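You operate a simulated robot arm through the tools that you are given. There is no shell and no other tool.

The job below is to be done with a simulated two-armed robot. You get a single attempt, and the scene is never put back.

## Task
Open the plum jar, then the honey jar, turning each to the stove side first.
Fine: both lids on the blue place mat; jars stay on the turntable.

It is judged by the outcome, as a careful person would: the job done as asked, and still so three seconds after it is handed in. It fails if anything else is knocked over, pushed out of place, dropped, spilled or broken. Lids that push on must go on centred and level and be pressed home; caps that screw on are set level and turned clockwise until they are tight.

## Robot
Two 7-joint arms with two-finger grippers on one trunk that stands fixed in place. Base frame: the origin is at the foot of the trunk, x ahead of it, y to its left, z up. Units: mm, degrees, N and s.
The left shoulder is at [91, 216, 1106], the right one opposite. With the tool pointing down near the work surface each hand reaches from about 300 to 840 mm from the base axis, measured 20 degrees to its own side. Payload 3.18 kg a hand.
Tool frame (each hand has its own): the origin (TCP) lies between the finger pads and is the grasp point; the fingertips stand 30 mm ahead of it; z points along the fingers, y is the line along which they close. The gripper opens to 144 mm. The gripper's body begins 103 mm behind the TCP.
Orientation is that of the tool frame in the base frame, as [roll, pitch, yaw] about the fixed x, y, z axes, in that order (R = Rz(yaw) Ry(pitch) Rx(roll)). With the fingers straight down and closing along the base's y, the tool's x points along the base's -x, its y along +y and its z along -z.

## Interface
- The arms move only by the tool play_rows. It takes "left_commands", "right_commands" or both (then of equal length, played together; a hand with none holds still); each is a list of rows, each a list of 7 numbers: the turn, a rotation vector about the tool's x, y, z in degrees, then the shift along the tool's x, y, z in mm, then the closure, from 0 (fully open) to 1 (shut). In form: [[rx, ry, rz, x, y, z, jaw], ...]. A call has 1 to 20 rows; each row shifts and turns the commanded pose from where the row before left it, along the tool's axes as they then stand. Rows are played at 5 a second. More than 50 mm and 8.6 degrees between two rows, or a gripper value outside its range, and nothing of the call is played. Where a pose cannot be reached the arm comes as near as it can. A force on the tool above 50 N (or 10 N above the force at the start of the call, whichever is more), or a blocked arm, ends the call early, and 0.2 s more pass. Each finger halts on what it meets, pressing with about 35 N; the grip force reading is that of the motor and also rises with nothing between the fingers. The clock runs only during rows and for 0.2 s after the last one: add rows that do not move to give the fingers time. The reply holds the time, the measured pose of the TCP, the force on the tool along the base axes, the opening and the grip force, in the units named above and with some noise, with the torque about the TCP (base axes, N m) and any sound that the robot's microphone picked up, and new pictures: "pictures" is both (left out), scene, wrist or none (wrist: the cameras of the hands that moved).
- Cameras (640 x 400 px; columns grow to the right, rows downward): "scene" is now at [174.3, 56.1, 1299.5]; the picture's right is [0.62, -0.78, 0.00], its down [-0.41, -0.32, -0.85] and it looks along [0.67, 0.53, -0.52] (base axes); focal length 247 px, centre (320, 200). "left" rides on the left gripper at [77, -16, -143] in its tool frame; the picture's right is [0.21, 0.98, 0.00], its down [-0.84, 0.18, -0.51] and it looks along [-0.50, 0.11, 0.86] (tool axes); focal length 218 px, centre (320, 200). "right" rides on the right gripper at [77, 16, -143] in its tool frame; the picture's right is [-0.21, 0.98, 0.00], its down [-0.84, -0.18, -0.51] and it looks along [-0.50, -0.11, 0.86] (tool axes); focal length 218 px, centre (320, 200). There is no depth. A picture from a camera that has moved, and an enlarged one, comes with that camera's place and axes in the base frame and with its lens.
- slide_trunk(by): slides the trunk up (or, below 0, down) by that many mm; the arms and the scene camera ride with it, the base frame stays. It gives what a move gives, with no picture.
- turn_head(pan, tilt): turns the head with the scene camera to pan (to the left, within 80 degrees either way) and tilt (down, from -29 to 69), counted from straight ahead of the robot. It gives what a move gives, and a new picture of the scene camera.
- enlarge(camera, box): a new picture of the part [left, top, right, bottom] of that camera's present view, enlarged. No time passes.
- finish_job(): hands the job in; it is judged then, once.

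Places have to be worked out from the pictures, the camera data and where the tool is seen. Open the grippers and draw the arms clear of the work before you hand the job in, unless the task says otherwise.

The tools are called after "Request:" by a JSON object that holds its "op" and its "data". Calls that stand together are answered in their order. play_rows: Moves the arms, as the interface text tells. Its arguments: {"type":"object","properties":{"left_commands":{"type":"array"},"right_commands":{"type":"array"},"pictures":{"type":"string","enum":["both","scene","wrist","none"]}},"required":[]} The other tools are called the same way: slide_trunk (by) slides the trunk up or down; turn_head (pan, tilt) turns the head that bears the scene camera; enlarge (camera, box) takes an enlarged picture of a part of a camera's view; finish_job () hands the job in.

At the start:

```text
clock: 0.0
left_tool_pos: [468.7, 501.2, 1099.6]
left_tool_rot: [180.0, 0.0, -180.0]
left_ft_force: [-0.6, -0.2, 0.5]
left_torque: [0.01, -0.02, -0.01]
left_opening: 144.0
left_grasp_force: 0.0
right_tool_pos: [495.1, 20.2, 1094.4]
right_tool_rot: [179.8, -0.1, 179.8]
right_ft_force: [-0.4, 0.1, -0.6]
right_torque: [-0.04, 0.03, 0.0]
right_opening: 144.1
right_grasp_force: 0.0
trunk travel left (down, up): [-189.0, 180.0]
head pan, tilt: [38.3, 31.4]
```

scene: 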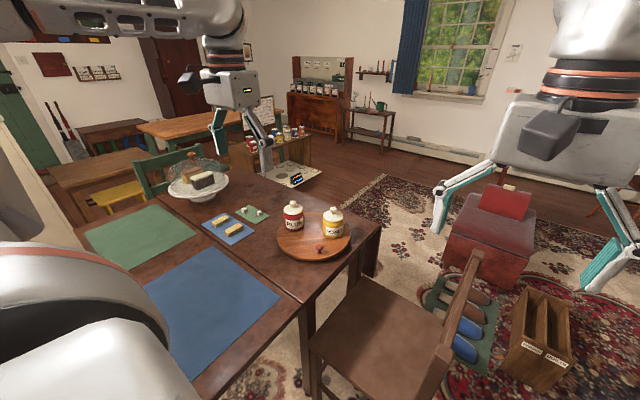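
right: 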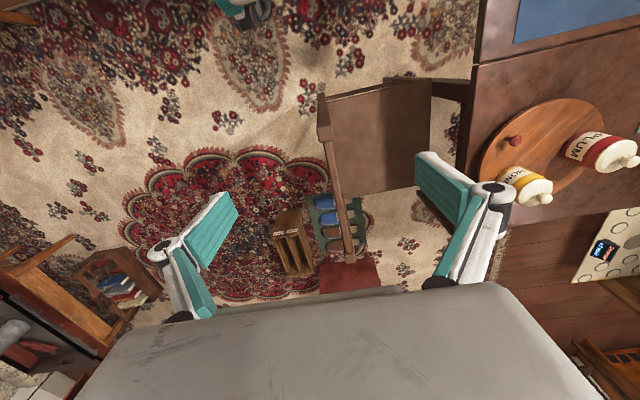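
left: 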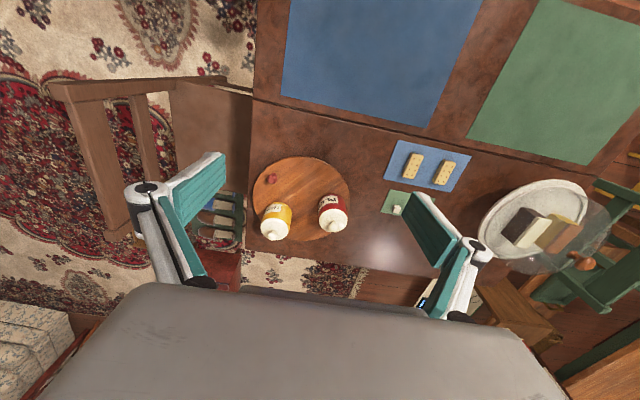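

The turntable holds a red jar (plum) and a yellow jar (honey?), with a blue mat on the table. I'll look closer at the turntable and the surroundings to find the stove.

Request:
{"op": "enlarge", "data": {"camera": "scene", "box": [260, 180, 380, 270]}}

Request:
{"op": "enlarge", "data": {"camera": "scene", "box": [220, 40, 420, 190]}}

Request:
{"op": "enlarge", "data": {"camera": "left", "box": [230, 130, 390, 260]}}

Request:
{"op": "enlarge", "data": {"camera": "right", "box": [460, 80, 640, 300]}}

```text
4.44 times, centred on (320, 225) of scene
camera zoom: at [174.3, 56.1, 1299.5], right [0.62, -0.78, 0.0], down [-0.41, -0.32, -0.85], along [0.67, 0.53, -0.52], focal length 1098 px, centre (320, 89)
```

zoom: 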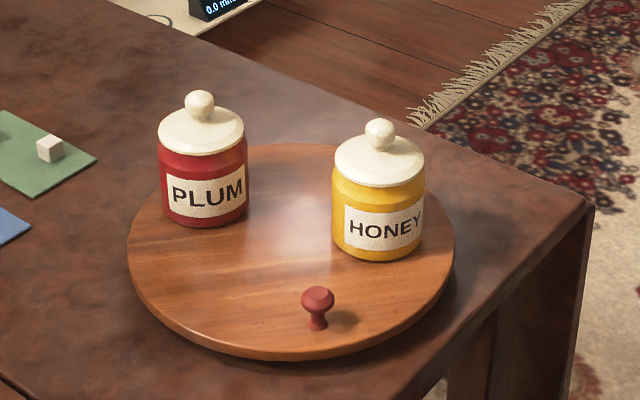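

```text
2.67 times, centred on (320, 115) of scene
camera zoom: at [174.3, 56.1, 1299.5], right [0.62, -0.78, 0.0], down [-0.41, -0.32, -0.85], along [0.67, 0.53, -0.52], focal length 659 px, centre (320, 427)
```

zoom: 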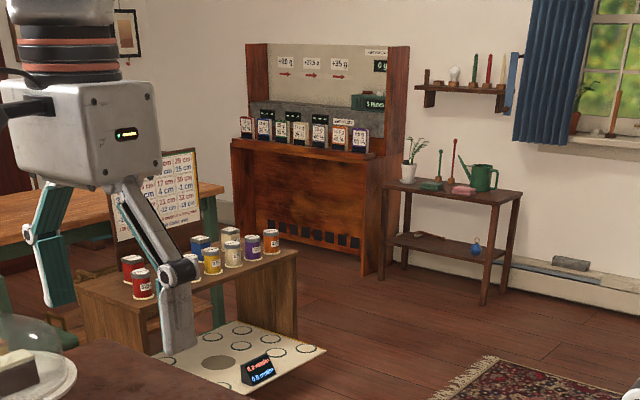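

```text
3.08 times, centred on (310, 195) of left
camera zoom: at [392.3, 485.5, 1241.6], right [-0.21, 0.98, 0.0], down [0.84, 0.18, 0.51], along [0.5, 0.11, -0.86], focal length 672 px, centre (351, 215)
```

zoom: 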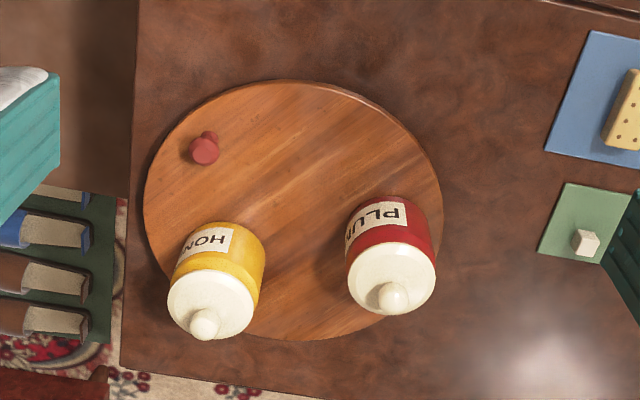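

```text
1.82 times, centred on (550, 190) of right
camera zoom: at [418.3, 36.2, 1234.8], right [0.21, 0.98, 0.0], down [0.84, -0.18, 0.51], along [0.49, -0.11, -0.86], focal length 397 px, centre (-98, 218)
```

zoom: 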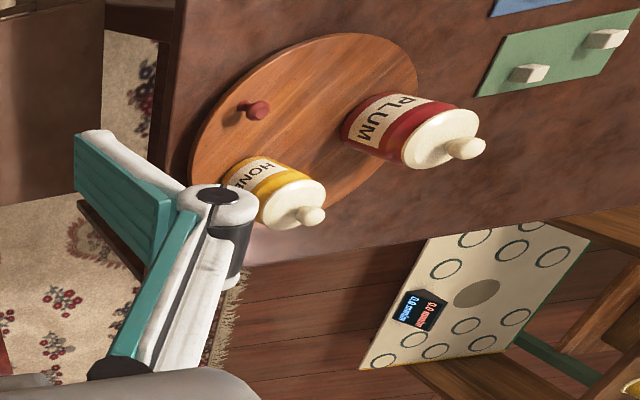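

No stove is visible yet, so I pan the head around to find it.

Request:
{"op": "turn_head", "data": {"pan": 80, "tilt": 15}}

Request:
{"op": "turn_head", "data": {"pan": 10, "tilt": 15}}

Request:
{"op": "turn_head", "data": {"pan": -60, "tilt": 15}}

```text
clock: 1.1
left_tool_pos: [467.9, 499.9, 1099.1]
left_tool_rot: [179.9, 0.0, 179.9]
left_ft_force: [0.1, 0.8, -0.4]
left_torque: [-0.04, -0.02, 0.01]
left_opening: 144.1
left_grasp_force: 0.0
right_tool_pos: [494.6, 19.1, 1092.7]
right_tool_rot: [179.9, -0.1, 179.8]
right_ft_force: [0.1, -0.7, 0.5]
right_torque: [-0.01, 0.0, -0.01]
right_opening: 144.0
right_grasp_force: 0.1
trunk travel left (down, up): [-189.0, 180.0]
head pan, tilt: [80.0, 15.0]
camera scene: at [120.1, 92.3, 1325.9], right [0.98, -0.17, 0.0], down [-0.05, -0.26, -0.97], along [0.17, 0.95, -0.26], focal length 247 px, centre (320, 200)
```

scene: 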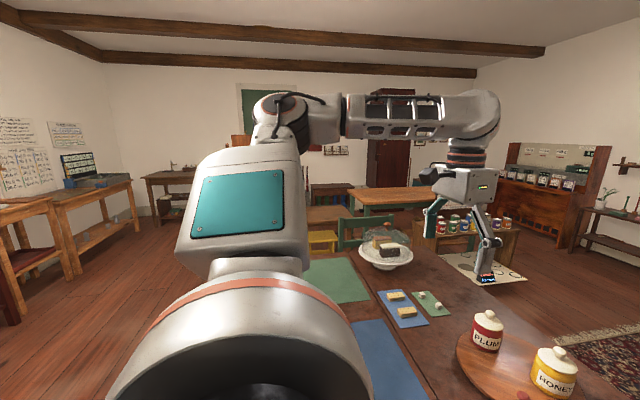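

```text
clock: 2.5
left_tool_pos: [468.9, 501.9, 1100.2]
left_tool_rot: [180.0, 0.0, -180.0]
left_ft_force: [-0.1, 0.2, -0.8]
left_torque: [0.0, -0.01, 0.01]
left_opening: 144.1
left_grasp_force: 0.0
right_tool_pos: [495.2, 20.1, 1093.7]
right_tool_rot: [180.0, -0.1, 179.8]
right_ft_force: [0.2, -0.4, 0.2]
right_torque: [0.01, -0.02, -0.02]
right_opening: 143.8
right_grasp_force: 0.0
trunk travel left (down, up): [-189.0, 180.0]
head pan, tilt: [10.0, 15.0]
camera scene: at [195.8, 16.6, 1325.9], right [0.17, -0.98, 0.0], down [-0.25, -0.04, -0.97], along [0.95, 0.17, -0.26], focal length 247 px, centre (320, 200)
```

scene: 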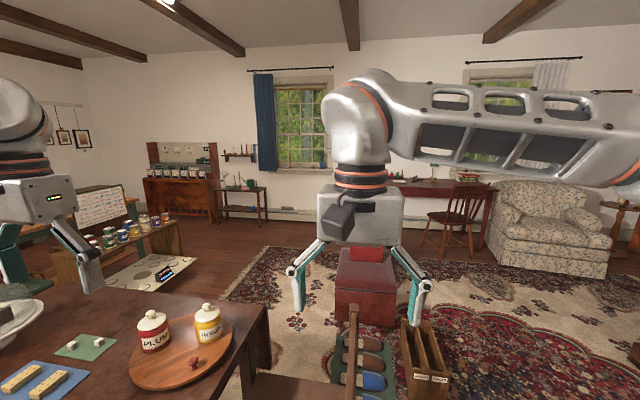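

```text
clock: 3.9
left_tool_pos: [468.8, 501.1, 1099.6]
left_tool_rot: [-180.0, 0.0, -179.9]
left_ft_force: [-0.9, 0.8, 0.3]
left_torque: [-0.01, 0.01, -0.01]
left_opening: 143.7
left_grasp_force: 0.1
right_tool_pos: [495.0, 18.7, 1093.3]
right_tool_rot: [180.0, -0.1, 179.8]
right_ft_force: [-0.1, -0.3, -0.1]
right_torque: [0.01, 0.04, -0.01]
right_opening: 143.6
right_grasp_force: 0.1
trunk travel left (down, up): [-189.0, 180.0]
head pan, tilt: [-60.0, 15.0]
camera scene: at [150.5, -80.5, 1325.9], right [-0.87, -0.5, 0.0], down [-0.13, 0.22, -0.97], along [0.48, -0.84, -0.26], focal length 247 px, centre (320, 200)
```

scene: 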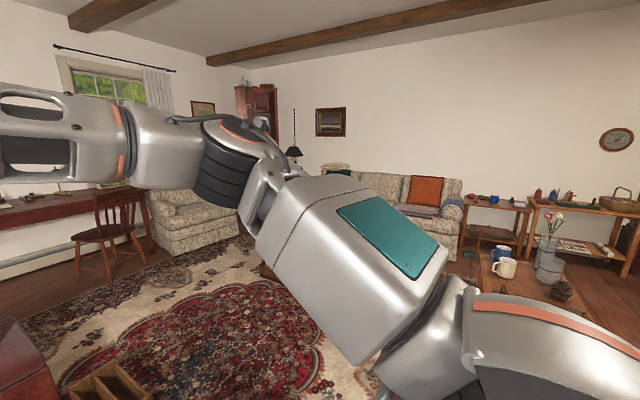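

No stove so far; I check the remaining directions and enlarge the candidate areas.

Request:
{"op": "turn_head", "data": {"pan": -80, "tilt": 10}}

Request:
{"op": "turn_head", "data": {"pan": -25, "tilt": 15}}

Request:
{"op": "turn_head", "data": {"pan": 80, "tilt": 5}}

Request:
{"op": "enlarge", "data": {"camera": "scene", "box": [0, 80, 240, 300]}}

Request:
{"op": "enlarge", "data": {"camera": "scene", "box": [230, 80, 450, 280]}}

Request:
{"op": "enlarge", "data": {"camera": "scene", "box": [430, 120, 640, 320]}}

```text
clock: 4.7
left_tool_pos: [468.5, 500.6, 1099.9]
left_tool_rot: [179.9, 0.0, -179.9]
left_ft_force: [-0.9, 0.2, 0.1]
left_torque: [0.01, -0.02, 0.03]
left_opening: 144.1
left_grasp_force: 0.0
right_tool_pos: [495.0, 19.2, 1093.4]
right_tool_rot: [179.9, -0.2, 179.7]
right_ft_force: [-0.4, -0.5, 0.1]
right_torque: [0.03, 0.02, -0.01]
right_opening: 143.7
right_grasp_force: 0.0
trunk travel left (down, up): [-189.0, 180.0]
head pan, tilt: [-80.0, 10.0]
camera scene: at [120.0, -91.2, 1334.0], right [-0.98, -0.17, 0.0], down [-0.03, 0.17, -0.98], along [0.17, -0.97, -0.17], focal length 247 px, centre (320, 200)
```

scene: 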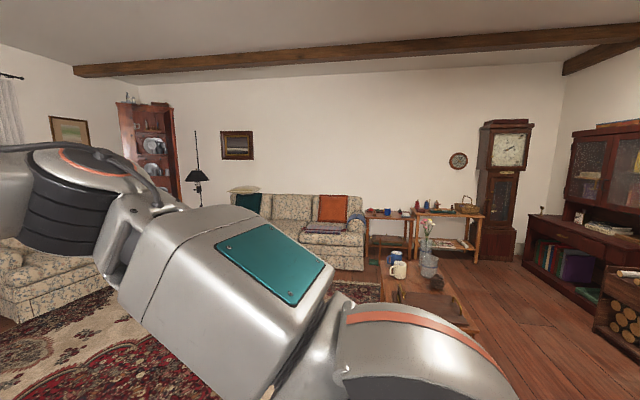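

```text
clock: 6.0
left_tool_pos: [468.7, 501.0, 1099.2]
left_tool_rot: [180.0, 0.0, -180.0]
left_ft_force: [-0.2, -0.7, 0.0]
left_torque: [0.02, -0.03, 0.0]
left_opening: 144.0
left_grasp_force: 0.1
right_tool_pos: [494.1, 18.9, 1093.3]
right_tool_rot: [179.9, -0.1, 179.7]
right_ft_force: [-0.8, 0.0, 0.6]
right_torque: [0.0, 0.01, -0.01]
right_opening: 144.1
right_grasp_force: 0.0
trunk travel left (down, up): [-189.0, 180.0]
head pan, tilt: [-25.0, 15.0]
camera scene: at [188.4, -39.2, 1325.9], right [-0.42, -0.91, 0.0], down [-0.23, 0.11, -0.97], along [0.88, -0.41, -0.26], focal length 247 px, centre (320, 200)
```

scene: 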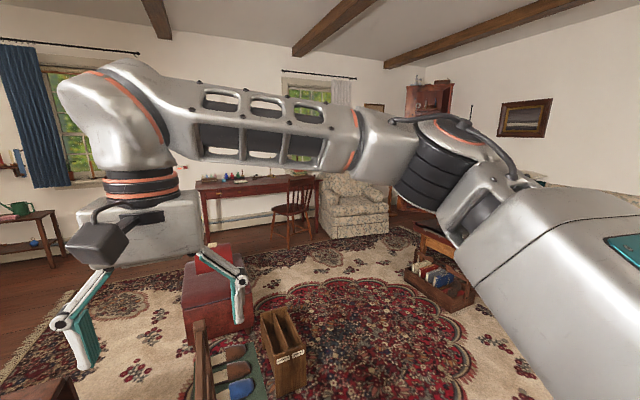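

```text
clock: 7.8
left_tool_pos: [469.6, 500.6, 1099.5]
left_tool_rot: [179.9, 0.0, -180.0]
left_ft_force: [-1.2, 0.6, -0.1]
left_torque: [-0.01, 0.01, 0.01]
left_opening: 144.0
left_grasp_force: 0.0
right_tool_pos: [495.1, 20.3, 1092.5]
right_tool_rot: [179.9, -0.1, 179.8]
right_ft_force: [-0.5, -0.5, -0.4]
right_torque: [0.0, -0.03, 0.0]
right_opening: 143.9
right_grasp_force: 0.0
trunk travel left (down, up): [-189.0, 180.0]
head pan, tilt: [80.0, 5.0]
camera scene: at [119.8, 90.8, 1342.1], right [0.98, -0.17, 0.0], down [-0.02, -0.09, -1.0], along [0.17, 0.98, -0.09], focal length 247 px, centre (320, 200)
```

scene: 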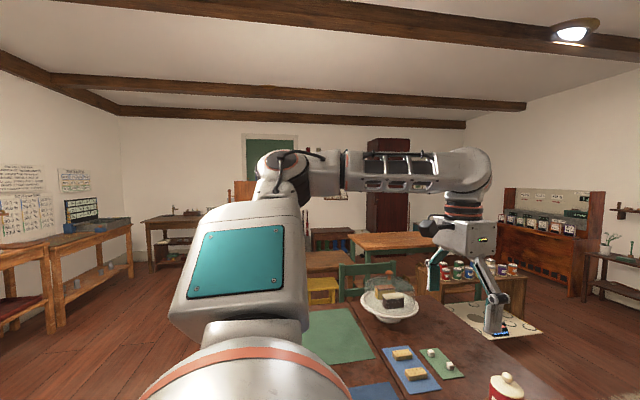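

```text
1.82 times, centred on (120, 190) of scene
camera zoom: at [119.8, 90.8, 1342.1], right [0.98, -0.17, 0.0], down [-0.02, -0.09, -1.0], along [0.17, 0.98, -0.09], focal length 449 px, centre (684, 218)
```

zoom: 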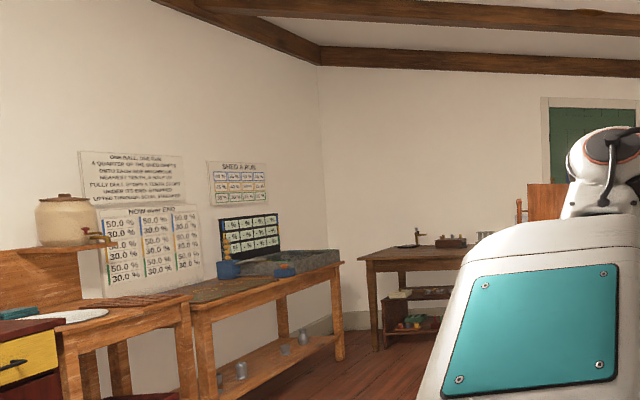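

```text
2.00 times, centred on (340, 180) of scene
camera zoom: at [119.8, 90.8, 1342.1], right [0.98, -0.17, 0.0], down [-0.02, -0.09, -1.0], along [0.17, 0.98, -0.09], focal length 494 px, centre (280, 240)
```

zoom: 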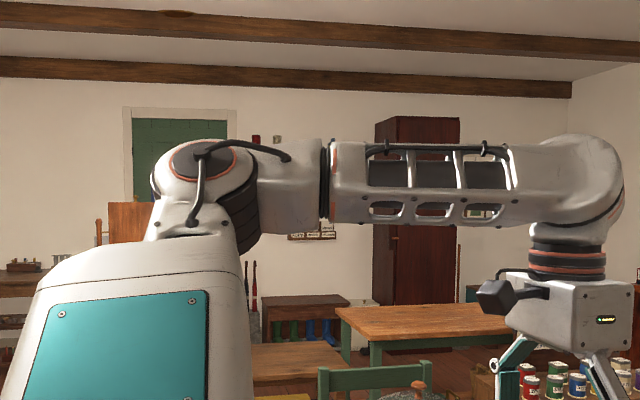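

```text
2.00 times, centred on (535, 220) of scene
camera zoom: at [119.8, 90.8, 1342.1], right [0.98, -0.17, 0.0], down [-0.02, -0.09, -1.0], along [0.17, 0.98, -0.09], focal length 494 px, centre (-110, 160)
```

zoom: 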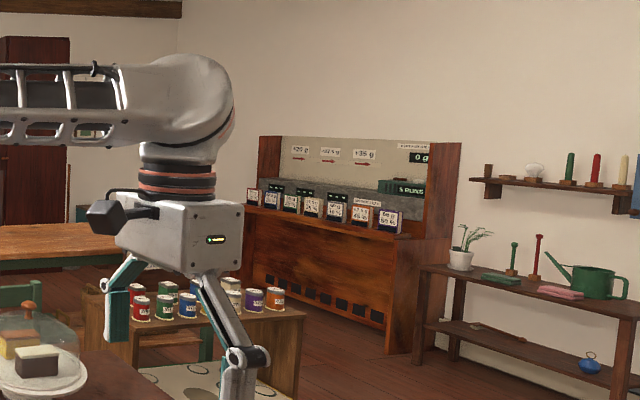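

The unseen sector is behind the robot. I'll check the far right edge (log rack) and then use the right wrist camera, yawing the free right hand to look back.

Request:
{"op": "turn_head", "data": {"pan": -80, "tilt": 20}}

Request:
{"op": "enlarge", "data": {"camera": "scene", "box": [440, 60, 640, 260]}}

Request:
{"op": "play_rows", "data": {"right_commands": [[0, 0, 8, 0, 0, 0, 0], [0, 0, 8, 0, 0, 0, 0], [0, 0, 8, 0, 0, 0, 0], [0, 0, 8, 0, 0, 0, 0], [0, 0, 8, 0, 0, 0, 0], [0, 0, 8, 0, 0, 0, 0], [0, 0, 8, 0, 0, 0, 0], [0, 0, 8, 0, 0, 0, 0], [0, 0, 8, 0, 0, 0, 0], [0, 0, 8, 0, 0, 0, 0], [0, 0, 8, 0, 0, 0, 0]], "pictures": "wrist"}}

```text
clock: 10.2
left_tool_pos: [469.4, 500.7, 1099.1]
left_tool_rot: [180.0, 0.0, 179.9]
left_ft_force: [0.5, 0.6, -0.4]
left_torque: [0.0, -0.01, -0.02]
left_opening: 144.0
left_grasp_force: 0.1
right_tool_pos: [494.6, 18.1, 1092.8]
right_tool_rot: [179.9, -0.1, 179.8]
right_ft_force: [-0.5, 0.6, -0.1]
right_torque: [-0.03, 0.0, 0.02]
right_opening: 143.8
right_grasp_force: 0.0
trunk travel left (down, up): [-189.0, 180.0]
head pan, tilt: [-80.0, 20.0]
camera scene: at [120.0, -91.4, 1317.7], right [-0.98, -0.17, 0.0], down [-0.06, 0.34, -0.94], along [0.16, -0.93, -0.34], focal length 247 px, centre (320, 200)
```

scene: 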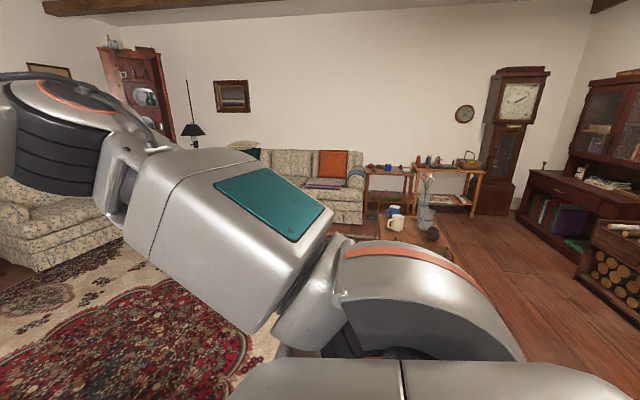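

```text
2.00 times, centred on (540, 160) of scene
camera zoom: at [120.0, -91.4, 1317.7], right [-0.98, -0.17, 0.0], down [-0.06, 0.34, -0.94], along [0.16, -0.93, -0.34], focal length 494 px, centre (-120, 280)
```

zoom: 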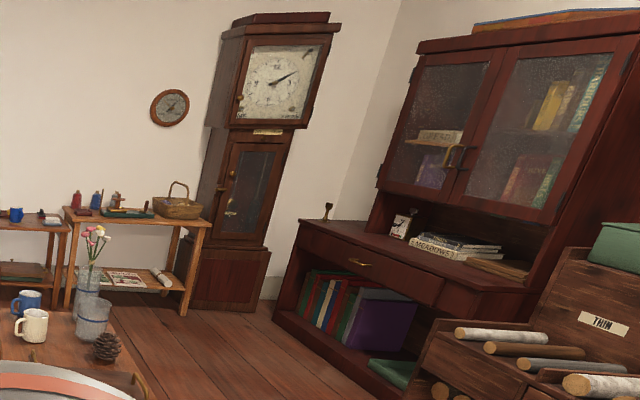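

```text
clock: 12.7
left_tool_pos: [468.1, 500.1, 1100.5]
left_tool_rot: [-180.0, 0.0, 179.9]
left_ft_force: [-0.1, 0.6, 0.1]
left_torque: [0.05, -0.01, -0.03]
left_opening: 144.2
left_grasp_force: 0.0
right_tool_pos: [495.2, 19.7, 1093.3]
right_tool_rot: [179.9, -0.1, 91.6]
right_ft_force: [0.4, -0.6, -0.1]
right_torque: [0.01, -0.01, -0.03]
right_opening: 144.0
right_grasp_force: 0.0
trunk travel left (down, up): [-189.0, 180.0]
head pan, tilt: [-80.0, 20.0]
camera right: at [508.7, 96.7, 1234.8], right [0.98, -0.18, 0.0], down [-0.16, -0.85, 0.51], along [-0.09, -0.5, -0.86], focal length 218 px, centre (320, 200)
```

right: 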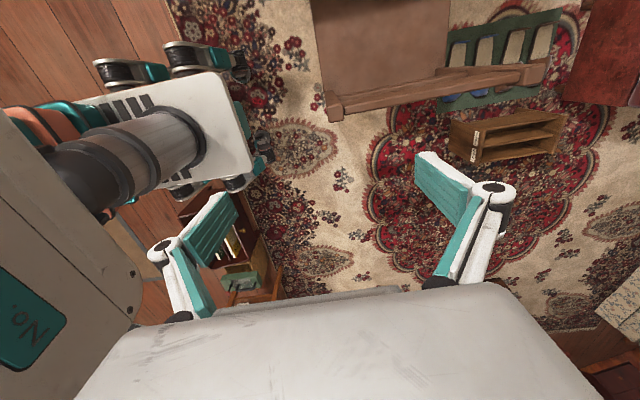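

The firewood rack at back right hints that the stove stands behind the robot. I'll move the right hand out to the right side in free air and look back with its camera.

Request:
{"op": "play_rows", "data": {"right_commands": [[0, 0, 0, -46, -16, 0, 0], [0, 0, 0, -46, -16, 0, 0], [0, 0, 0, -46, -16, 0, 0], [0, 0, 0, -46, -16, 0, 0], [0, 0, 0, -46, -16, 0, 0], [0, 0, 0, -46, -16, 0, 0], [0, 0, 0, -46, -16, 0, 0], [0, 0, 0, -46, -16, 0, 0], [0, 0, 0, -46, -16, 0, 0], [0, 0, 0, -46, -16, 0, 0], [0, 0, 0, -46, -16, 0, 0]], "pictures": "none"}}

Request:
{"op": "play_rows", "data": {"right_commands": [[0, 0, 8, 0, 0, 0, 0], [0, 0, 8, 0, 0, 0, 0], [0, 0, 8, 0, 0, 0, 0], [0, 0, 8, 0, 0, 0, 0], [0, 0, 8, 0, 0, 0, 0], [0, 0, 8, 0, 0, 0, 0], [0, 0, 8, 0, 0, 0, 0], [0, -8, 0, 0, 0, 0, 0], [0, -8, 0, 0, 0, 0, 0], [0, -8, 0, 0, 0, 0, 0], [0, -8, 0, 0, 0, 0, 0]], "pictures": "wrist"}}

```text
clock: 15.1
left_tool_pos: [467.7, 499.8, 1098.6]
left_tool_rot: [-180.0, 0.1, 180.0]
left_ft_force: [0.0, 0.3, 0.0]
left_torque: [0.02, 0.01, 0.04]
left_opening: 144.0
left_grasp_force: 0.1
right_tool_pos: [362.6, -471.3, 1081.1]
right_tool_rot: [-180.0, -0.1, 91.8]
right_ft_force: [-0.1, -0.9, 0.6]
right_torque: [-0.01, 0.01, -0.04]
right_opening: 143.9
right_grasp_force: 0.0
right hand out of reach, approached as far as the arm can: row 11
trunk travel left (down, up): [-189.0, 180.0]
head pan, tilt: [-80.0, 20.0]
```

```text
clock: 17.4
left_tool_pos: [469.7, 501.5, 1100.3]
left_tool_rot: [180.0, 0.0, -179.9]
left_ft_force: [0.1, 0.0, 0.7]
left_torque: [-0.05, -0.01, 0.0]
left_opening: 143.9
left_grasp_force: 0.1
right_tool_pos: [365.7, -463.0, 1076.2]
right_tool_rot: [-179.9, 32.1, 35.8]
right_ft_force: [0.2, 0.1, 0.1]
right_torque: [-0.02, 0.03, 0.02]
right_opening: 144.0
right_grasp_force: 0.0
right hand out of reach, approached as far as the arm can: row 8, 9
trunk travel left (down, up): [-189.0, 180.0]
head pan, tilt: [-80.0, 20.0]
camera right: at [489.6, -394.4, 1155.6], right [0.43, -0.9, 0.11], down [-0.46, -0.11, 0.88], along [-0.78, -0.43, -0.47], focal length 218 px, centre (320, 200)
```

right: 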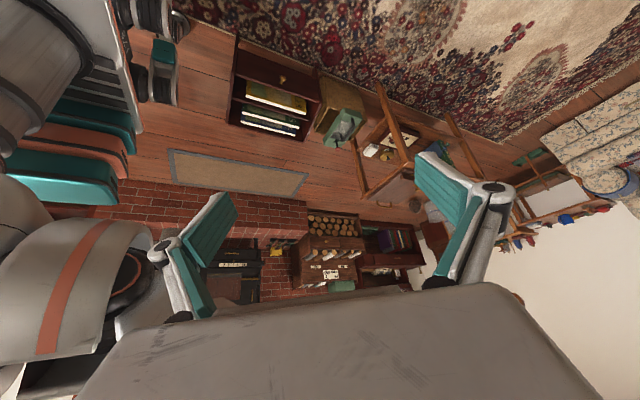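

There's a brick hearth with a dark iron thing behind the robot. I enlarge it.

Request:
{"op": "enlarge", "data": {"camera": "right", "box": [120, 160, 380, 320]}}

Request:
{"op": "play_rows", "data": {"right_commands": [[0, 0, 8, 0, 0, 0, 0], [0, 0, 8, 0, 0, 0, 0], [0, -8, 0, 0, 0, 0, 0], [0, -8, 0, 0, 0, 0, 0]], "pictures": "wrist"}}

```text
2.46 times, centred on (250, 240) of right
camera zoom: at [489.6, -394.4, 1155.6], right [0.43, -0.9, 0.11], down [-0.46, -0.11, 0.88], along [-0.78, -0.43, -0.47], focal length 537 px, centre (492, 102)
```

zoom: 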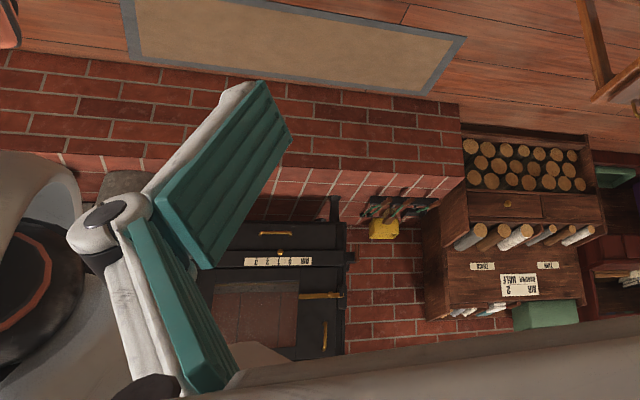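

```text
clock: 18.4
left_tool_pos: [469.0, 499.0, 1099.4]
left_tool_rot: [180.0, -0.1, 180.0]
left_ft_force: [-1.0, 0.8, 0.6]
left_torque: [-0.03, 0.01, 0.0]
left_opening: 143.9
left_grasp_force: 0.0
right_tool_pos: [370.7, -441.3, 1056.2]
right_tool_rot: [167.8, 46.5, 13.3]
right_ft_force: [-0.1, 0.2, 0.0]
right_torque: [-0.02, 0.03, -0.01]
right_opening: 144.1
right_grasp_force: 0.1
right hand out of reach, approached as far as the arm can: row 3, 4
trunk travel left (down, up): [-189.0, 180.0]
head pan, tilt: [-80.0, 20.0]
camera right: at [520.2, -391.1, 1096.4], right [0.22, -0.93, 0.29], down [-0.31, 0.22, 0.93], along [-0.93, -0.3, -0.24], focal length 218 px, centre (320, 200)
```

right: 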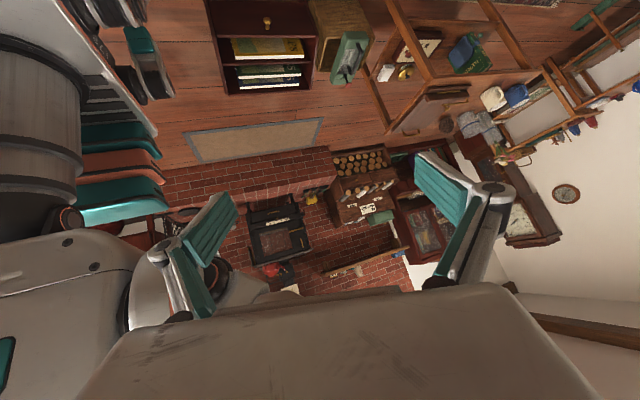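

Request:
{"op": "enlarge", "data": {"camera": "right", "box": [160, 120, 420, 300]}}

```text
2.22 times, centred on (290, 210) of right
camera zoom: at [520.2, -391.1, 1096.4], right [0.22, -0.93, 0.29], down [-0.31, 0.22, 0.93], along [-0.93, -0.3, -0.24], focal length 485 px, centre (387, 178)
```

zoom: 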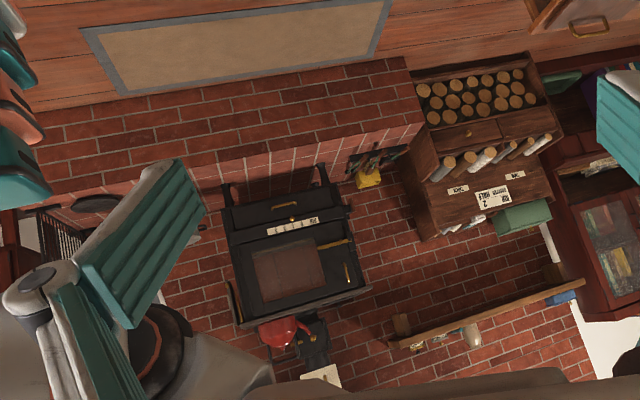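

This is a wood stove on the rear hearth, with a red kettle on it. I compute it at roughly (-2900, -690), which makes the robot side of the turntable (centre ≈ (698, 500, 735)) the stove side. To be sure there isn't another stove at back left, I'll look there with the left wrist camera.

Request:
{"op": "play_rows", "data": {"left_commands": [[0, 0, -8, 0, 0, 0, 0], [0, 0, -8, 0, 0, 0, 0], [0, 0, -8, 0, 0, 0, 0], [0, 0, -8, 0, 0, 0, 0], [0, 0, -8, 0, 0, 0, 0], [0, 0, -8, 0, 0, 0, 0], [0, 0, -8, 0, 0, 0, 0], [0, 0, -8, 0, 0, 0, 0], [0, 0, -8, 0, 0, 0, 0], [0, 0, -8, 0, 0, 0, 0], [0, 0, -8, 0, 0, 0, 0], [0, 0, 0, 10, 40, 0, 0], [0, 0, 0, 10, 40, 0, 0]], "pictures": "wrist"}}

Request:
{"op": "play_rows", "data": {"left_commands": [[0, 0, -8, 0, 0, 0, 0], [0, 0, -8, 0, 0, 0, 0], [0, 0, -8, 0, 0, 0, 0], [0, 0, -8, 0, 0, 0, 0], [0, 0, -8, 0, 0, 0, 0], [0, 0, -8, 0, 0, 0, 0], [0, 0, -8, 0, 0, 0, 0], [0, -8, 0, 0, 0, 0, 0], [0, -8, 0, 0, 0, 0, 0], [0, -8, 0, 0, 0, 0, 0], [0, -8, 0, 0, 0, 0, 0]], "pictures": "wrist"}}

```text
clock: 21.2
left_tool_pos: [404.7, 519.8, 1097.3]
left_tool_rot: [-179.8, 0.0, -91.9]
left_ft_force: [-1.4, 0.4, -0.1]
left_torque: [-0.07, -0.12, -0.01]
left_opening: 143.9
left_grasp_force: 0.0
left hand out of reach, approached as far as the arm can: row 13
right_tool_pos: [368.2, -440.4, 1057.1]
right_tool_rot: [167.8, 46.2, 13.2]
right_ft_force: [0.3, 1.8, -0.2]
right_torque: [0.0, -0.1, 0.04]
right_opening: 143.9
right_grasp_force: 0.1
trunk travel left (down, up): [-189.0, 180.0]
head pan, tilt: [-80.0, 20.0]
camera left: at [418.5, 444.1, 1238.3], right [-0.98, -0.18, 0.0], down [-0.15, 0.85, 0.51], along [-0.09, 0.5, -0.86], focal length 218 px, centre (320, 200)
```

left: 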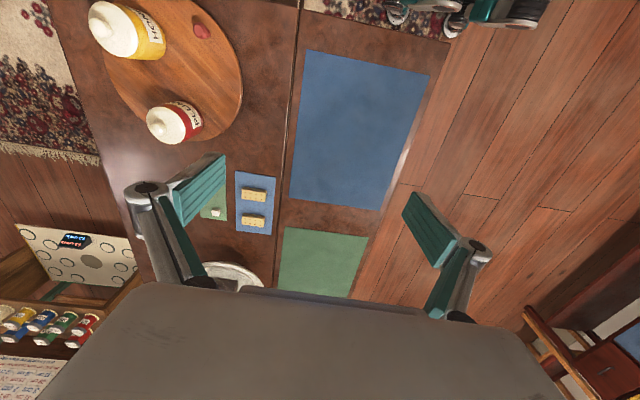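

```text
clock: 23.6
left_tool_pos: [410.1, 588.6, 1088.2]
left_tool_rot: [-179.6, 31.5, -51.7]
left_ft_force: [-0.7, -0.8, -1.0]
left_torque: [-0.01, -0.02, -0.02]
left_opening: 143.8
left_grasp_force: 0.1
left hand out of reach, approached as far as the arm can: row 5, 6, 7, 10, 11
right_tool_pos: [370.8, -439.8, 1055.2]
right_tool_rot: [167.8, 46.4, 13.3]
right_ft_force: [-0.1, -0.3, 0.3]
right_torque: [0.0, 0.01, 0.0]
right_opening: 144.1
right_grasp_force: 0.0
trunk travel left (down, up): [-189.0, 180.0]
head pan, tilt: [-80.0, 20.0]
camera left: at [509.4, 490.1, 1168.9], right [-0.66, -0.74, -0.12], down [-0.43, 0.24, 0.87], along [-0.62, 0.62, -0.48], focal length 218 px, centre (320, 200)
```

left: 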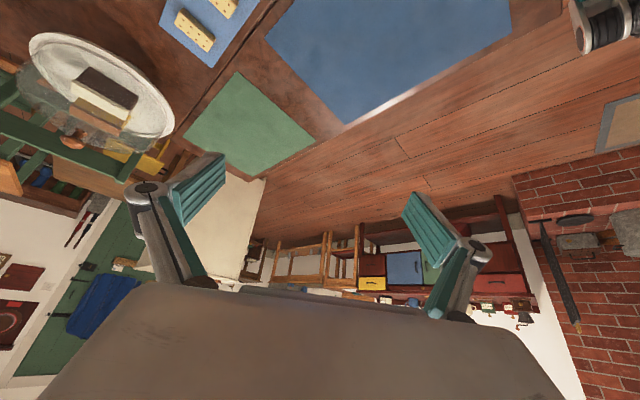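

The back left has only drawers, benches and the hearth's continuation, so the iron stove is the only one; seen from the turntable it lies at azimuth ≈200° (toward the robot). The blue mat spans about x 199–448, y 412–745. Now I bring the left hand back to its straight-down orientation.

Request:
{"op": "play_rows", "data": {"left_commands": [[0, 7.9, 0, 0, 0, 0, 0], [0, 7.9, 0, 0, 0, 0, 0], [0, 7.9, 0, 0, 0, 0, 0], [0, 7.8, 0, 0, 0, 0, 0], [0, 0, 8, 0, 0, 0, 0], [0, 0, 8, 0, 0, 0, 0], [0, 0, 8, 0, 0, 0, 0], [0, 0, 8, 0, 0, 0, 0], [0, 0, 8, 0, 0, 0, 0], [0, 0, 8, 0, 0, 0, 0], [0, 0, 8, 0, 0, 0, 0], [0, 0, 8, 0, 0, 0, 0], [0, 0, 8, 0, 0, 0, 0], [0, 0, 8, 0, 0, 0, 0], [0, 0, 8, 0, 0, 0, 0], [0, 0, 8, 0, 0, 0, 0], [0, 0, 8, 0, 0, 0, 0], [0, 0, 8, 0, 0, 0, 0], [0, 0, 8, 0, 0, 0, 0], [0, 0, 8, 0, 0, 0, 0]], "pictures": "wrist"}}

Request:
{"op": "turn_head", "data": {"pan": 36, "tilt": 38}}

```text
clock: 27.9
left_tool_pos: [409.5, 588.3, 1088.3]
left_tool_rot: [179.3, 0.2, -179.5]
left_ft_force: [0.5, -0.3, -0.3]
left_torque: [-0.01, 0.01, 0.0]
left_opening: 144.1
left_grasp_force: 0.1
right_tool_pos: [370.5, -440.3, 1055.5]
right_tool_rot: [167.9, 46.4, 13.3]
right_ft_force: [1.1, 0.7, 0.1]
right_torque: [0.0, -0.02, 0.0]
right_opening: 144.0
right_grasp_force: 0.0
trunk travel left (down, up): [-189.0, 180.0]
head pan, tilt: [-80.0, 20.0]
camera left: at [333.1, 571.1, 1230.2], right [-0.22, 0.98, 0.01], down [0.84, 0.18, 0.51], along [0.5, 0.12, -0.86], focal length 218 px, centre (320, 200)
```

left: 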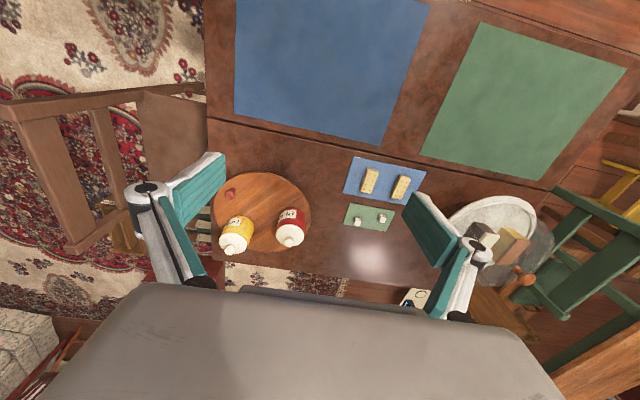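

```text
clock: 29.8
left_tool_pos: [409.4, 588.4, 1087.6]
left_tool_rot: [179.2, 0.3, -179.3]
left_ft_force: [-0.2, 0.6, -0.5]
left_torque: [-0.02, 0.0, 0.02]
left_opening: 144.0
left_grasp_force: 0.1
right_tool_pos: [371.0, -440.2, 1055.7]
right_tool_rot: [167.9, 46.3, 13.3]
right_ft_force: [-0.6, 0.2, -0.3]
right_torque: [-0.02, -0.01, 0.02]
right_opening: 143.7
right_grasp_force: 0.0
trunk travel left (down, up): [-189.0, 180.0]
head pan, tilt: [36.0, 38.0]
camera scene: at [173.7, 51.0, 1289.3], right [0.59, -0.81, 0.0], down [-0.5, -0.36, -0.79], along [0.64, 0.46, -0.62], focal length 247 px, centre (320, 200)
```

scene: 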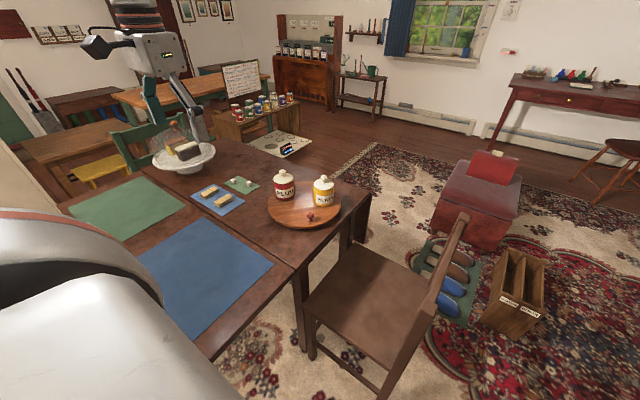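

Now precise measurement: I enlarge the turntable in both views.

Request:
{"op": "enlarge", "data": {"camera": "scene", "box": [256, 160, 352, 236]}}

Request:
{"op": "enlarge", "data": {"camera": "left", "box": [200, 160, 328, 260]}}

Request:
{"op": "enlarge", "data": {"camera": "scene", "box": [40, 130, 280, 300]}}

```text
5.26 times, centred on (304, 198) of scene
camera zoom: at [173.7, 51.0, 1289.3], right [0.59, -0.81, 0.0], down [-0.5, -0.36, -0.79], along [0.64, 0.46, -0.62], focal length 1301 px, centre (404, 210)
```

zoom: 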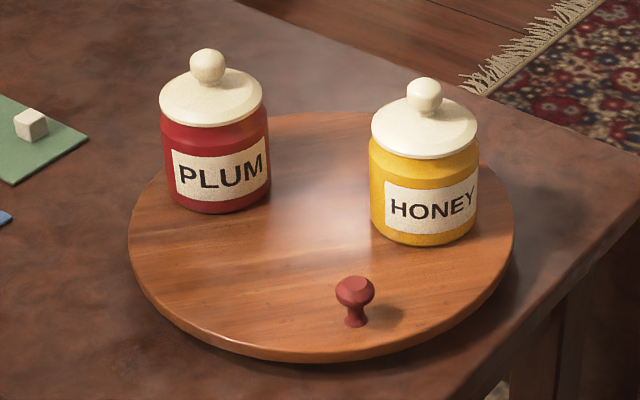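

```text
4.00 times, centred on (264, 210) of left
camera zoom: at [333.1, 570.7, 1230.4], right [-0.22, 0.98, 0.01], down [0.84, 0.18, 0.51], along [0.5, 0.12, -0.86], focal length 873 px, centre (544, 160)
```

zoom: 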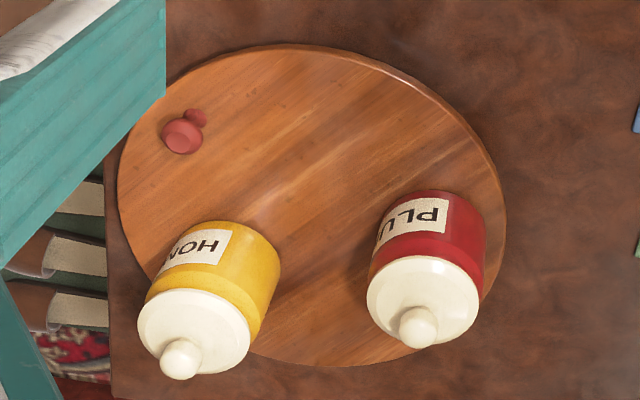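

```text
2.35 times, centred on (160, 215) of scene
camera zoom: at [173.7, 51.0, 1289.3], right [0.59, -0.81, 0.0], down [-0.5, -0.36, -0.79], along [0.64, 0.46, -0.62], focal length 582 px, centre (696, 165)
```

zoom: 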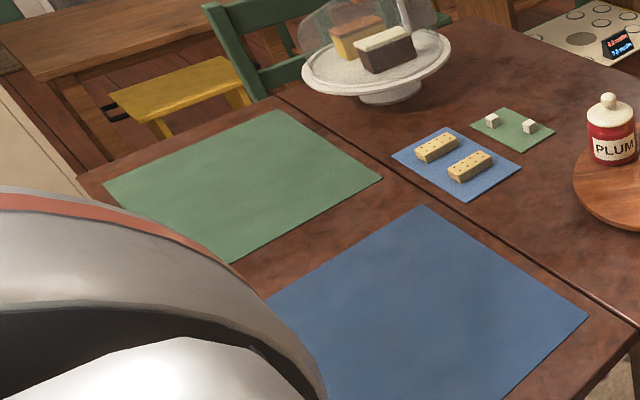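

Triangulated from both views: knob head ≈ (632, 420, 770), plum ball ≈ (684.5, 580, 844), honey ball ≈ (739, 446, 843), turntable centre ≈ (688, 500), top z ≈ 745. I plan to turn the table counter-clockwise by the red knob. Next I yaw the left hand to 200° and bring it above the knob at z≈950.

Request:
{"op": "play_rows", "data": {"left_commands": [[0.7, 0.3, -6.5, 0, 0, 0, 0], [0, 0, -6.5, 0, 0, 0, 0], [0, 0, -6.4, 0, 0, 0, 0], [0, 0, 0, -21.66, -33.43, 19.7, 0], [0, 0, 0, -21.66, -33.43, 19.7, 0], [0, 0, 0, -21.66, -33.43, 19.7, 0], [0, 0, 0, -21.66, -33.43, 19.7, 0], [0, 0, 0, -21.66, -33.43, 19.7, 0], [0, 0, 0, -21.66, -33.43, 19.7, 0], [0, 0, 0, -21.66, -33.43, 19.7, 0], [0, 0, 0, 0, 0, 0, 0]], "pictures": "both"}}

```text
clock: 32.2
left_tool_pos: [633.7, 419.9, 951.7]
left_tool_rot: [-180.0, 0.2, -159.9]
left_ft_force: [0.3, 0.0, 0.9]
left_torque: [-0.03, -0.04, 0.05]
left_opening: 144.2
left_grasp_force: 0.1
right_tool_pos: [370.9, -440.0, 1056.8]
right_tool_rot: [168.0, 46.2, 13.2]
right_ft_force: [-0.7, 0.4, 1.5]
right_torque: [0.02, -0.02, 0.01]
right_opening: 143.9
right_grasp_force: 0.0
trunk travel left (down, up): [-189.0, 180.0]
head pan, tilt: [36.0, 38.0]
camera scene: at [172.6, 51.1, 1289.7], right [0.59, -0.81, 0.0], down [-0.5, -0.36, -0.79], along [0.64, 0.46, -0.62], focal length 247 px, centre (320, 200)
camera left: at [567.3, 378.2, 1093.7], right [-0.53, 0.85, 0.0], down [0.73, 0.46, 0.51], along [0.43, 0.27, -0.86], focal length 218 px, centre (320, 200)
```

scene: 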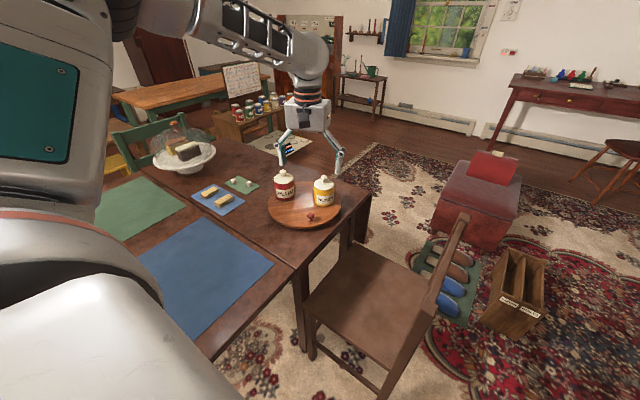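
left: 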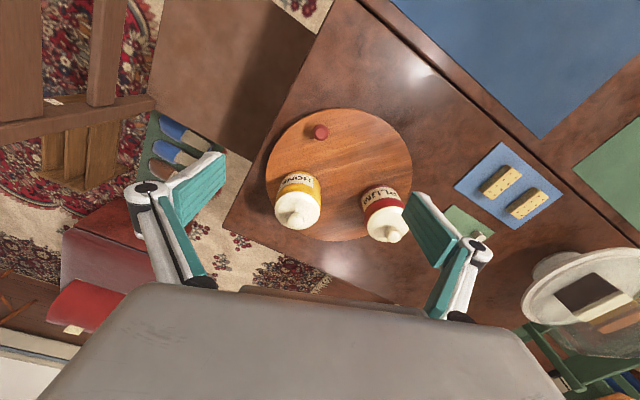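

The knob checks out again near (631, 420). I enlarge the left wrist view for refined positions.

Request:
{"op": "enlarge", "data": {"camera": "left", "box": [256, 95, 432, 250]}}

Request:
{"op": "enlarge", "data": {"camera": "scene", "box": [256, 90, 368, 240]}}

```text
2.58 times, centred on (344, 172) of left
camera zoom: at [567.3, 378.2, 1093.7], right [-0.53, 0.85, 0.0], down [0.73, 0.46, 0.51], along [0.43, 0.27, -0.86], focal length 563 px, centre (258, 271)
```

zoom: 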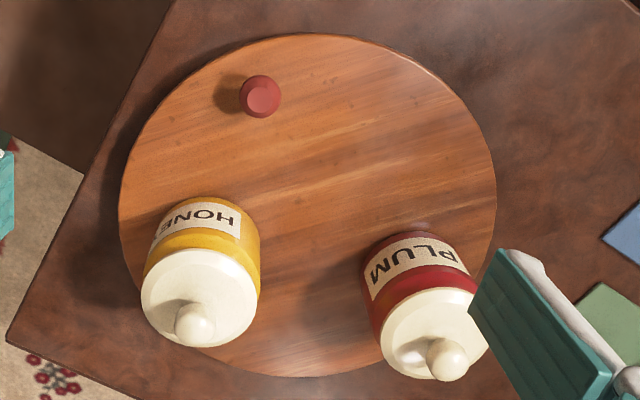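

```text
2.67 times, centred on (312, 165) of scene
camera zoom: at [172.6, 51.1, 1289.7], right [0.59, -0.81, 0.0], down [-0.5, -0.36, -0.79], along [0.64, 0.46, -0.62], focal length 659 px, centre (341, 293)
```

zoom: 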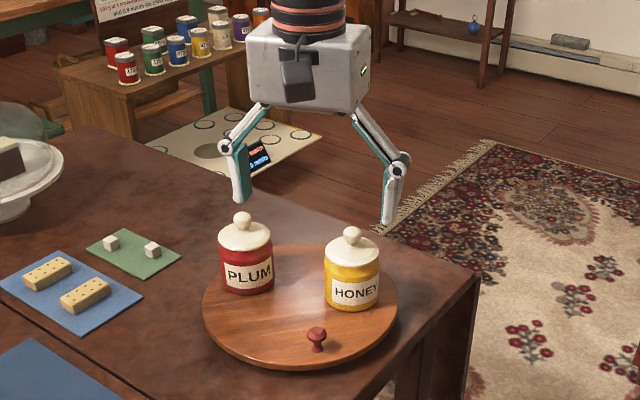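

Refitting the rim gives centre ≈ (698.5, 501), radius 129; the knob sits at azimuth ≈ 231°, plum ≈ 100°, honey ≈ -53°. I lower over the knob with the fingers partly closed, stopping a little above it to check.

Request:
{"op": "play_rows", "data": {"left_commands": [[0, 0, 0, 1.4, 0.5, 40, 0.3], [0, 0, 0, 0, 0, 40, 0.5], [0, 0, 0, 0, 0, 40, 0.58], [0, 0, 0, 0, 0, 28, 0.58], [0, 0, 0, 0, 0, 0, 0.58]], "pictures": "both"}}

Request:
{"op": "enlarge", "data": {"camera": "scene", "box": [256, 90, 368, 240]}}

Request:
{"op": "enlarge", "data": {"camera": "left", "box": [180, 60, 460, 240]}}

```text
clock: 33.4
left_tool_pos: [631.3, 421.6, 802.9]
left_tool_rot: [180.0, 0.1, -159.9]
left_ft_force: [0.1, 0.8, -0.1]
left_torque: [0.02, 0.0, 0.01]
left_opening: 60.3
left_grasp_force: 0.1
right_tool_pos: [370.7, -441.2, 1055.7]
right_tool_rot: [167.9, 46.3, 13.4]
right_ft_force: [-0.7, -0.4, -0.2]
right_torque: [-0.01, -0.02, -0.02]
right_opening: 143.7
right_grasp_force: 0.0
trunk travel left (down, up): [-189.0, 180.0]
head pan, tilt: [36.0, 38.0]
camera scene: at [173.3, 51.0, 1289.5], right [0.59, -0.81, 0.0], down [-0.5, -0.36, -0.79], along [0.64, 0.46, -0.62], focal length 247 px, centre (320, 200)
camera left: at [565.2, 381.5, 945.6], right [-0.53, 0.85, 0.0], down [0.73, 0.46, 0.51], along [0.43, 0.27, -0.86], focal length 218 px, centre (320, 200)
```

scene: 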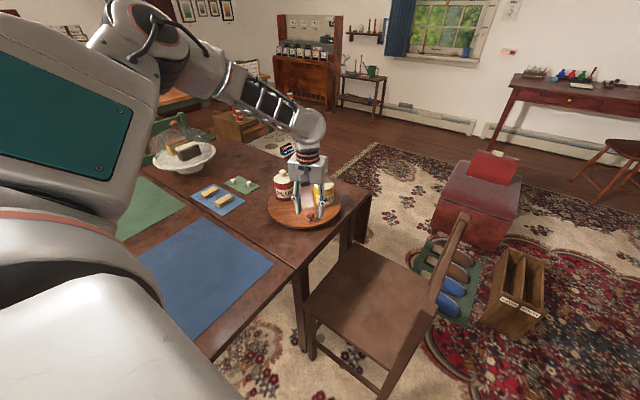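
left: 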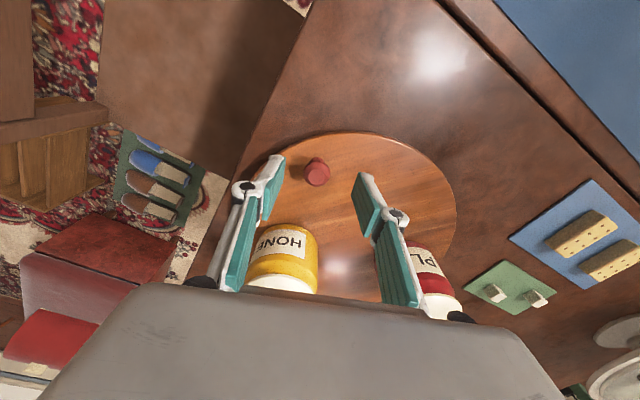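

```text
2.67 times, centred on (312, 165) of scene
camera zoom: at [173.3, 51.0, 1289.5], right [0.59, -0.81, 0.0], down [-0.5, -0.36, -0.79], along [0.64, 0.46, -0.62], focal length 659 px, centre (341, 293)
```

zoom: 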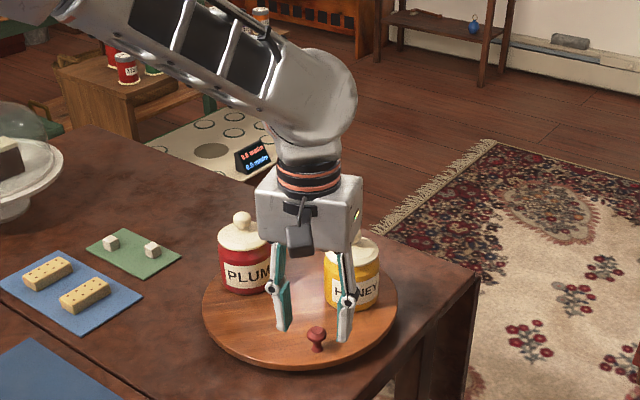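

```text
2.22 times, centred on (320, 150) of left
camera zoom: at [565.2, 381.5, 945.6], right [-0.53, 0.85, 0.0], down [0.73, 0.46, 0.51], along [0.43, 0.27, -0.86], focal length 485 px, centre (320, 311)
```

zoom: 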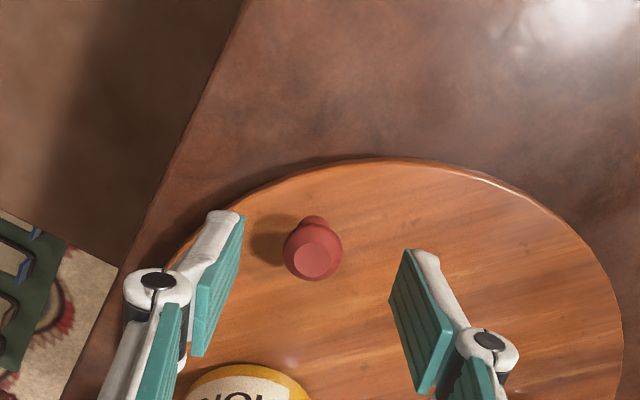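

The knob lies centred between the fingers. I descend the last 20 mm and close on it.

Request:
{"op": "play_rows", "data": {"left_commands": [[0, 0, 0, 0, 0, 10, 0.58], [0, 0, 0, 0, 0, 9, 0.58], [0, 0, 0, 0, 0, 0, 0.75], [0, 0, 0, 0, 0, 0, 0.88], [0, 0, 0, 0, 0, 0, 0.92], [0, 0, 0, 0, 0, 0, 0.92]], "pictures": "both"}}

Request:
{"op": "enlarge", "data": {"camera": "scene", "box": [256, 140, 368, 240]}}

Request:
{"op": "enlarge", "data": {"camera": "left", "box": [180, 60, 460, 240]}}

```text
clock: 34.8
left_tool_pos: [631.1, 421.9, 784.0]
left_tool_rot: [179.9, -0.1, -159.9]
left_ft_force: [-4.0, -5.1, -2.1]
left_torque: [-0.11, -0.05, -0.02]
left_opening: 23.1
left_grasp_force: 44.9
right_tool_pos: [370.7, -440.1, 1056.3]
right_tool_rot: [167.9, 46.3, 13.4]
right_ft_force: [-0.4, 0.2, -0.3]
right_torque: [0.0, -0.01, 0.0]
right_opening: 144.0
right_grasp_force: 0.1
trunk travel left (down, up): [-189.0, 180.0]
head pan, tilt: [36.0, 38.0]
camera scene: at [173.6, 50.8, 1289.3], right [0.59, -0.81, 0.0], down [-0.5, -0.36, -0.79], along [0.64, 0.46, -0.62], focal length 247 px, centre (320, 200)
camera left: at [564.6, 380.2, 925.7], right [-0.53, 0.85, 0.0], down [0.73, 0.46, 0.51], along [0.43, 0.27, -0.86], focal length 218 px, centre (320, 200)
```

scene: 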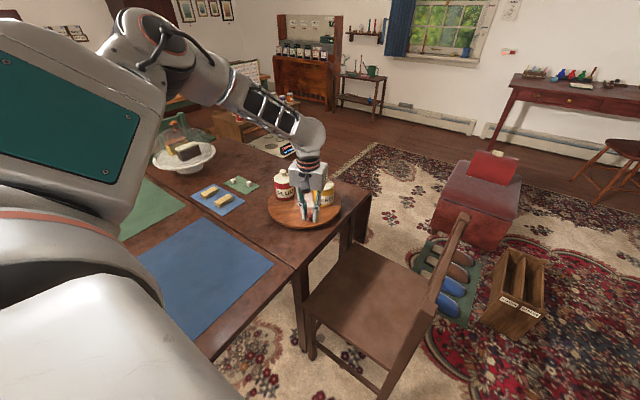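
left: 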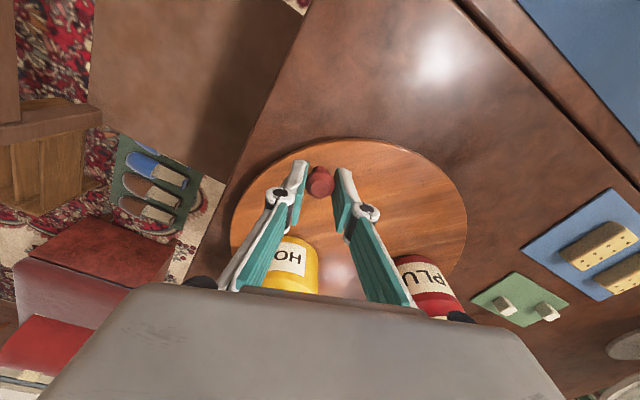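

```text
4.00 times, centred on (312, 190) of scene
camera zoom: at [173.6, 50.8, 1289.3], right [0.59, -0.81, 0.0], down [-0.5, -0.36, -0.79], along [0.64, 0.46, -0.62], focal length 989 px, centre (352, 240)
```

zoom: 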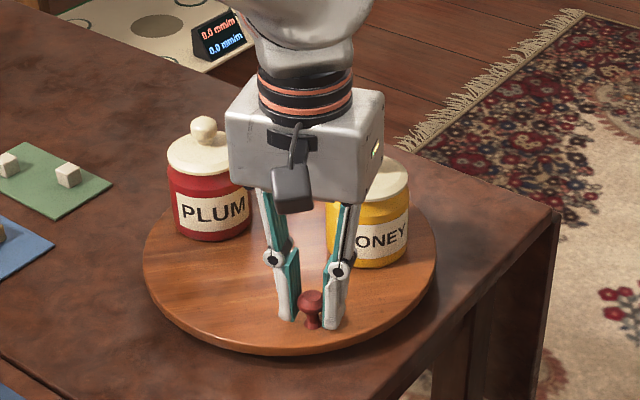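

```text
2.22 times, centred on (320, 150) of left
camera zoom: at [564.6, 380.2, 925.7], right [-0.53, 0.85, 0.0], down [0.73, 0.46, 0.51], along [0.43, 0.27, -0.86], focal length 485 px, centre (320, 311)
```

zoom: 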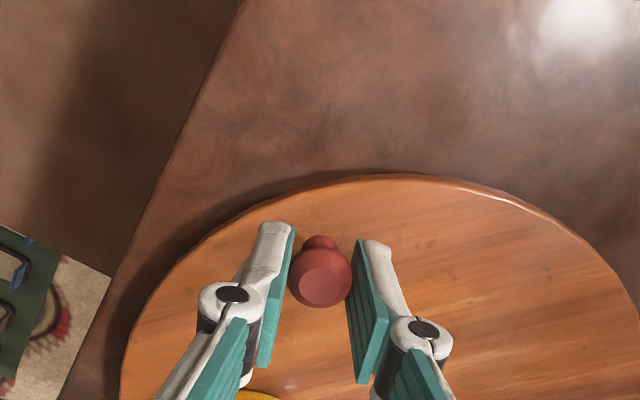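

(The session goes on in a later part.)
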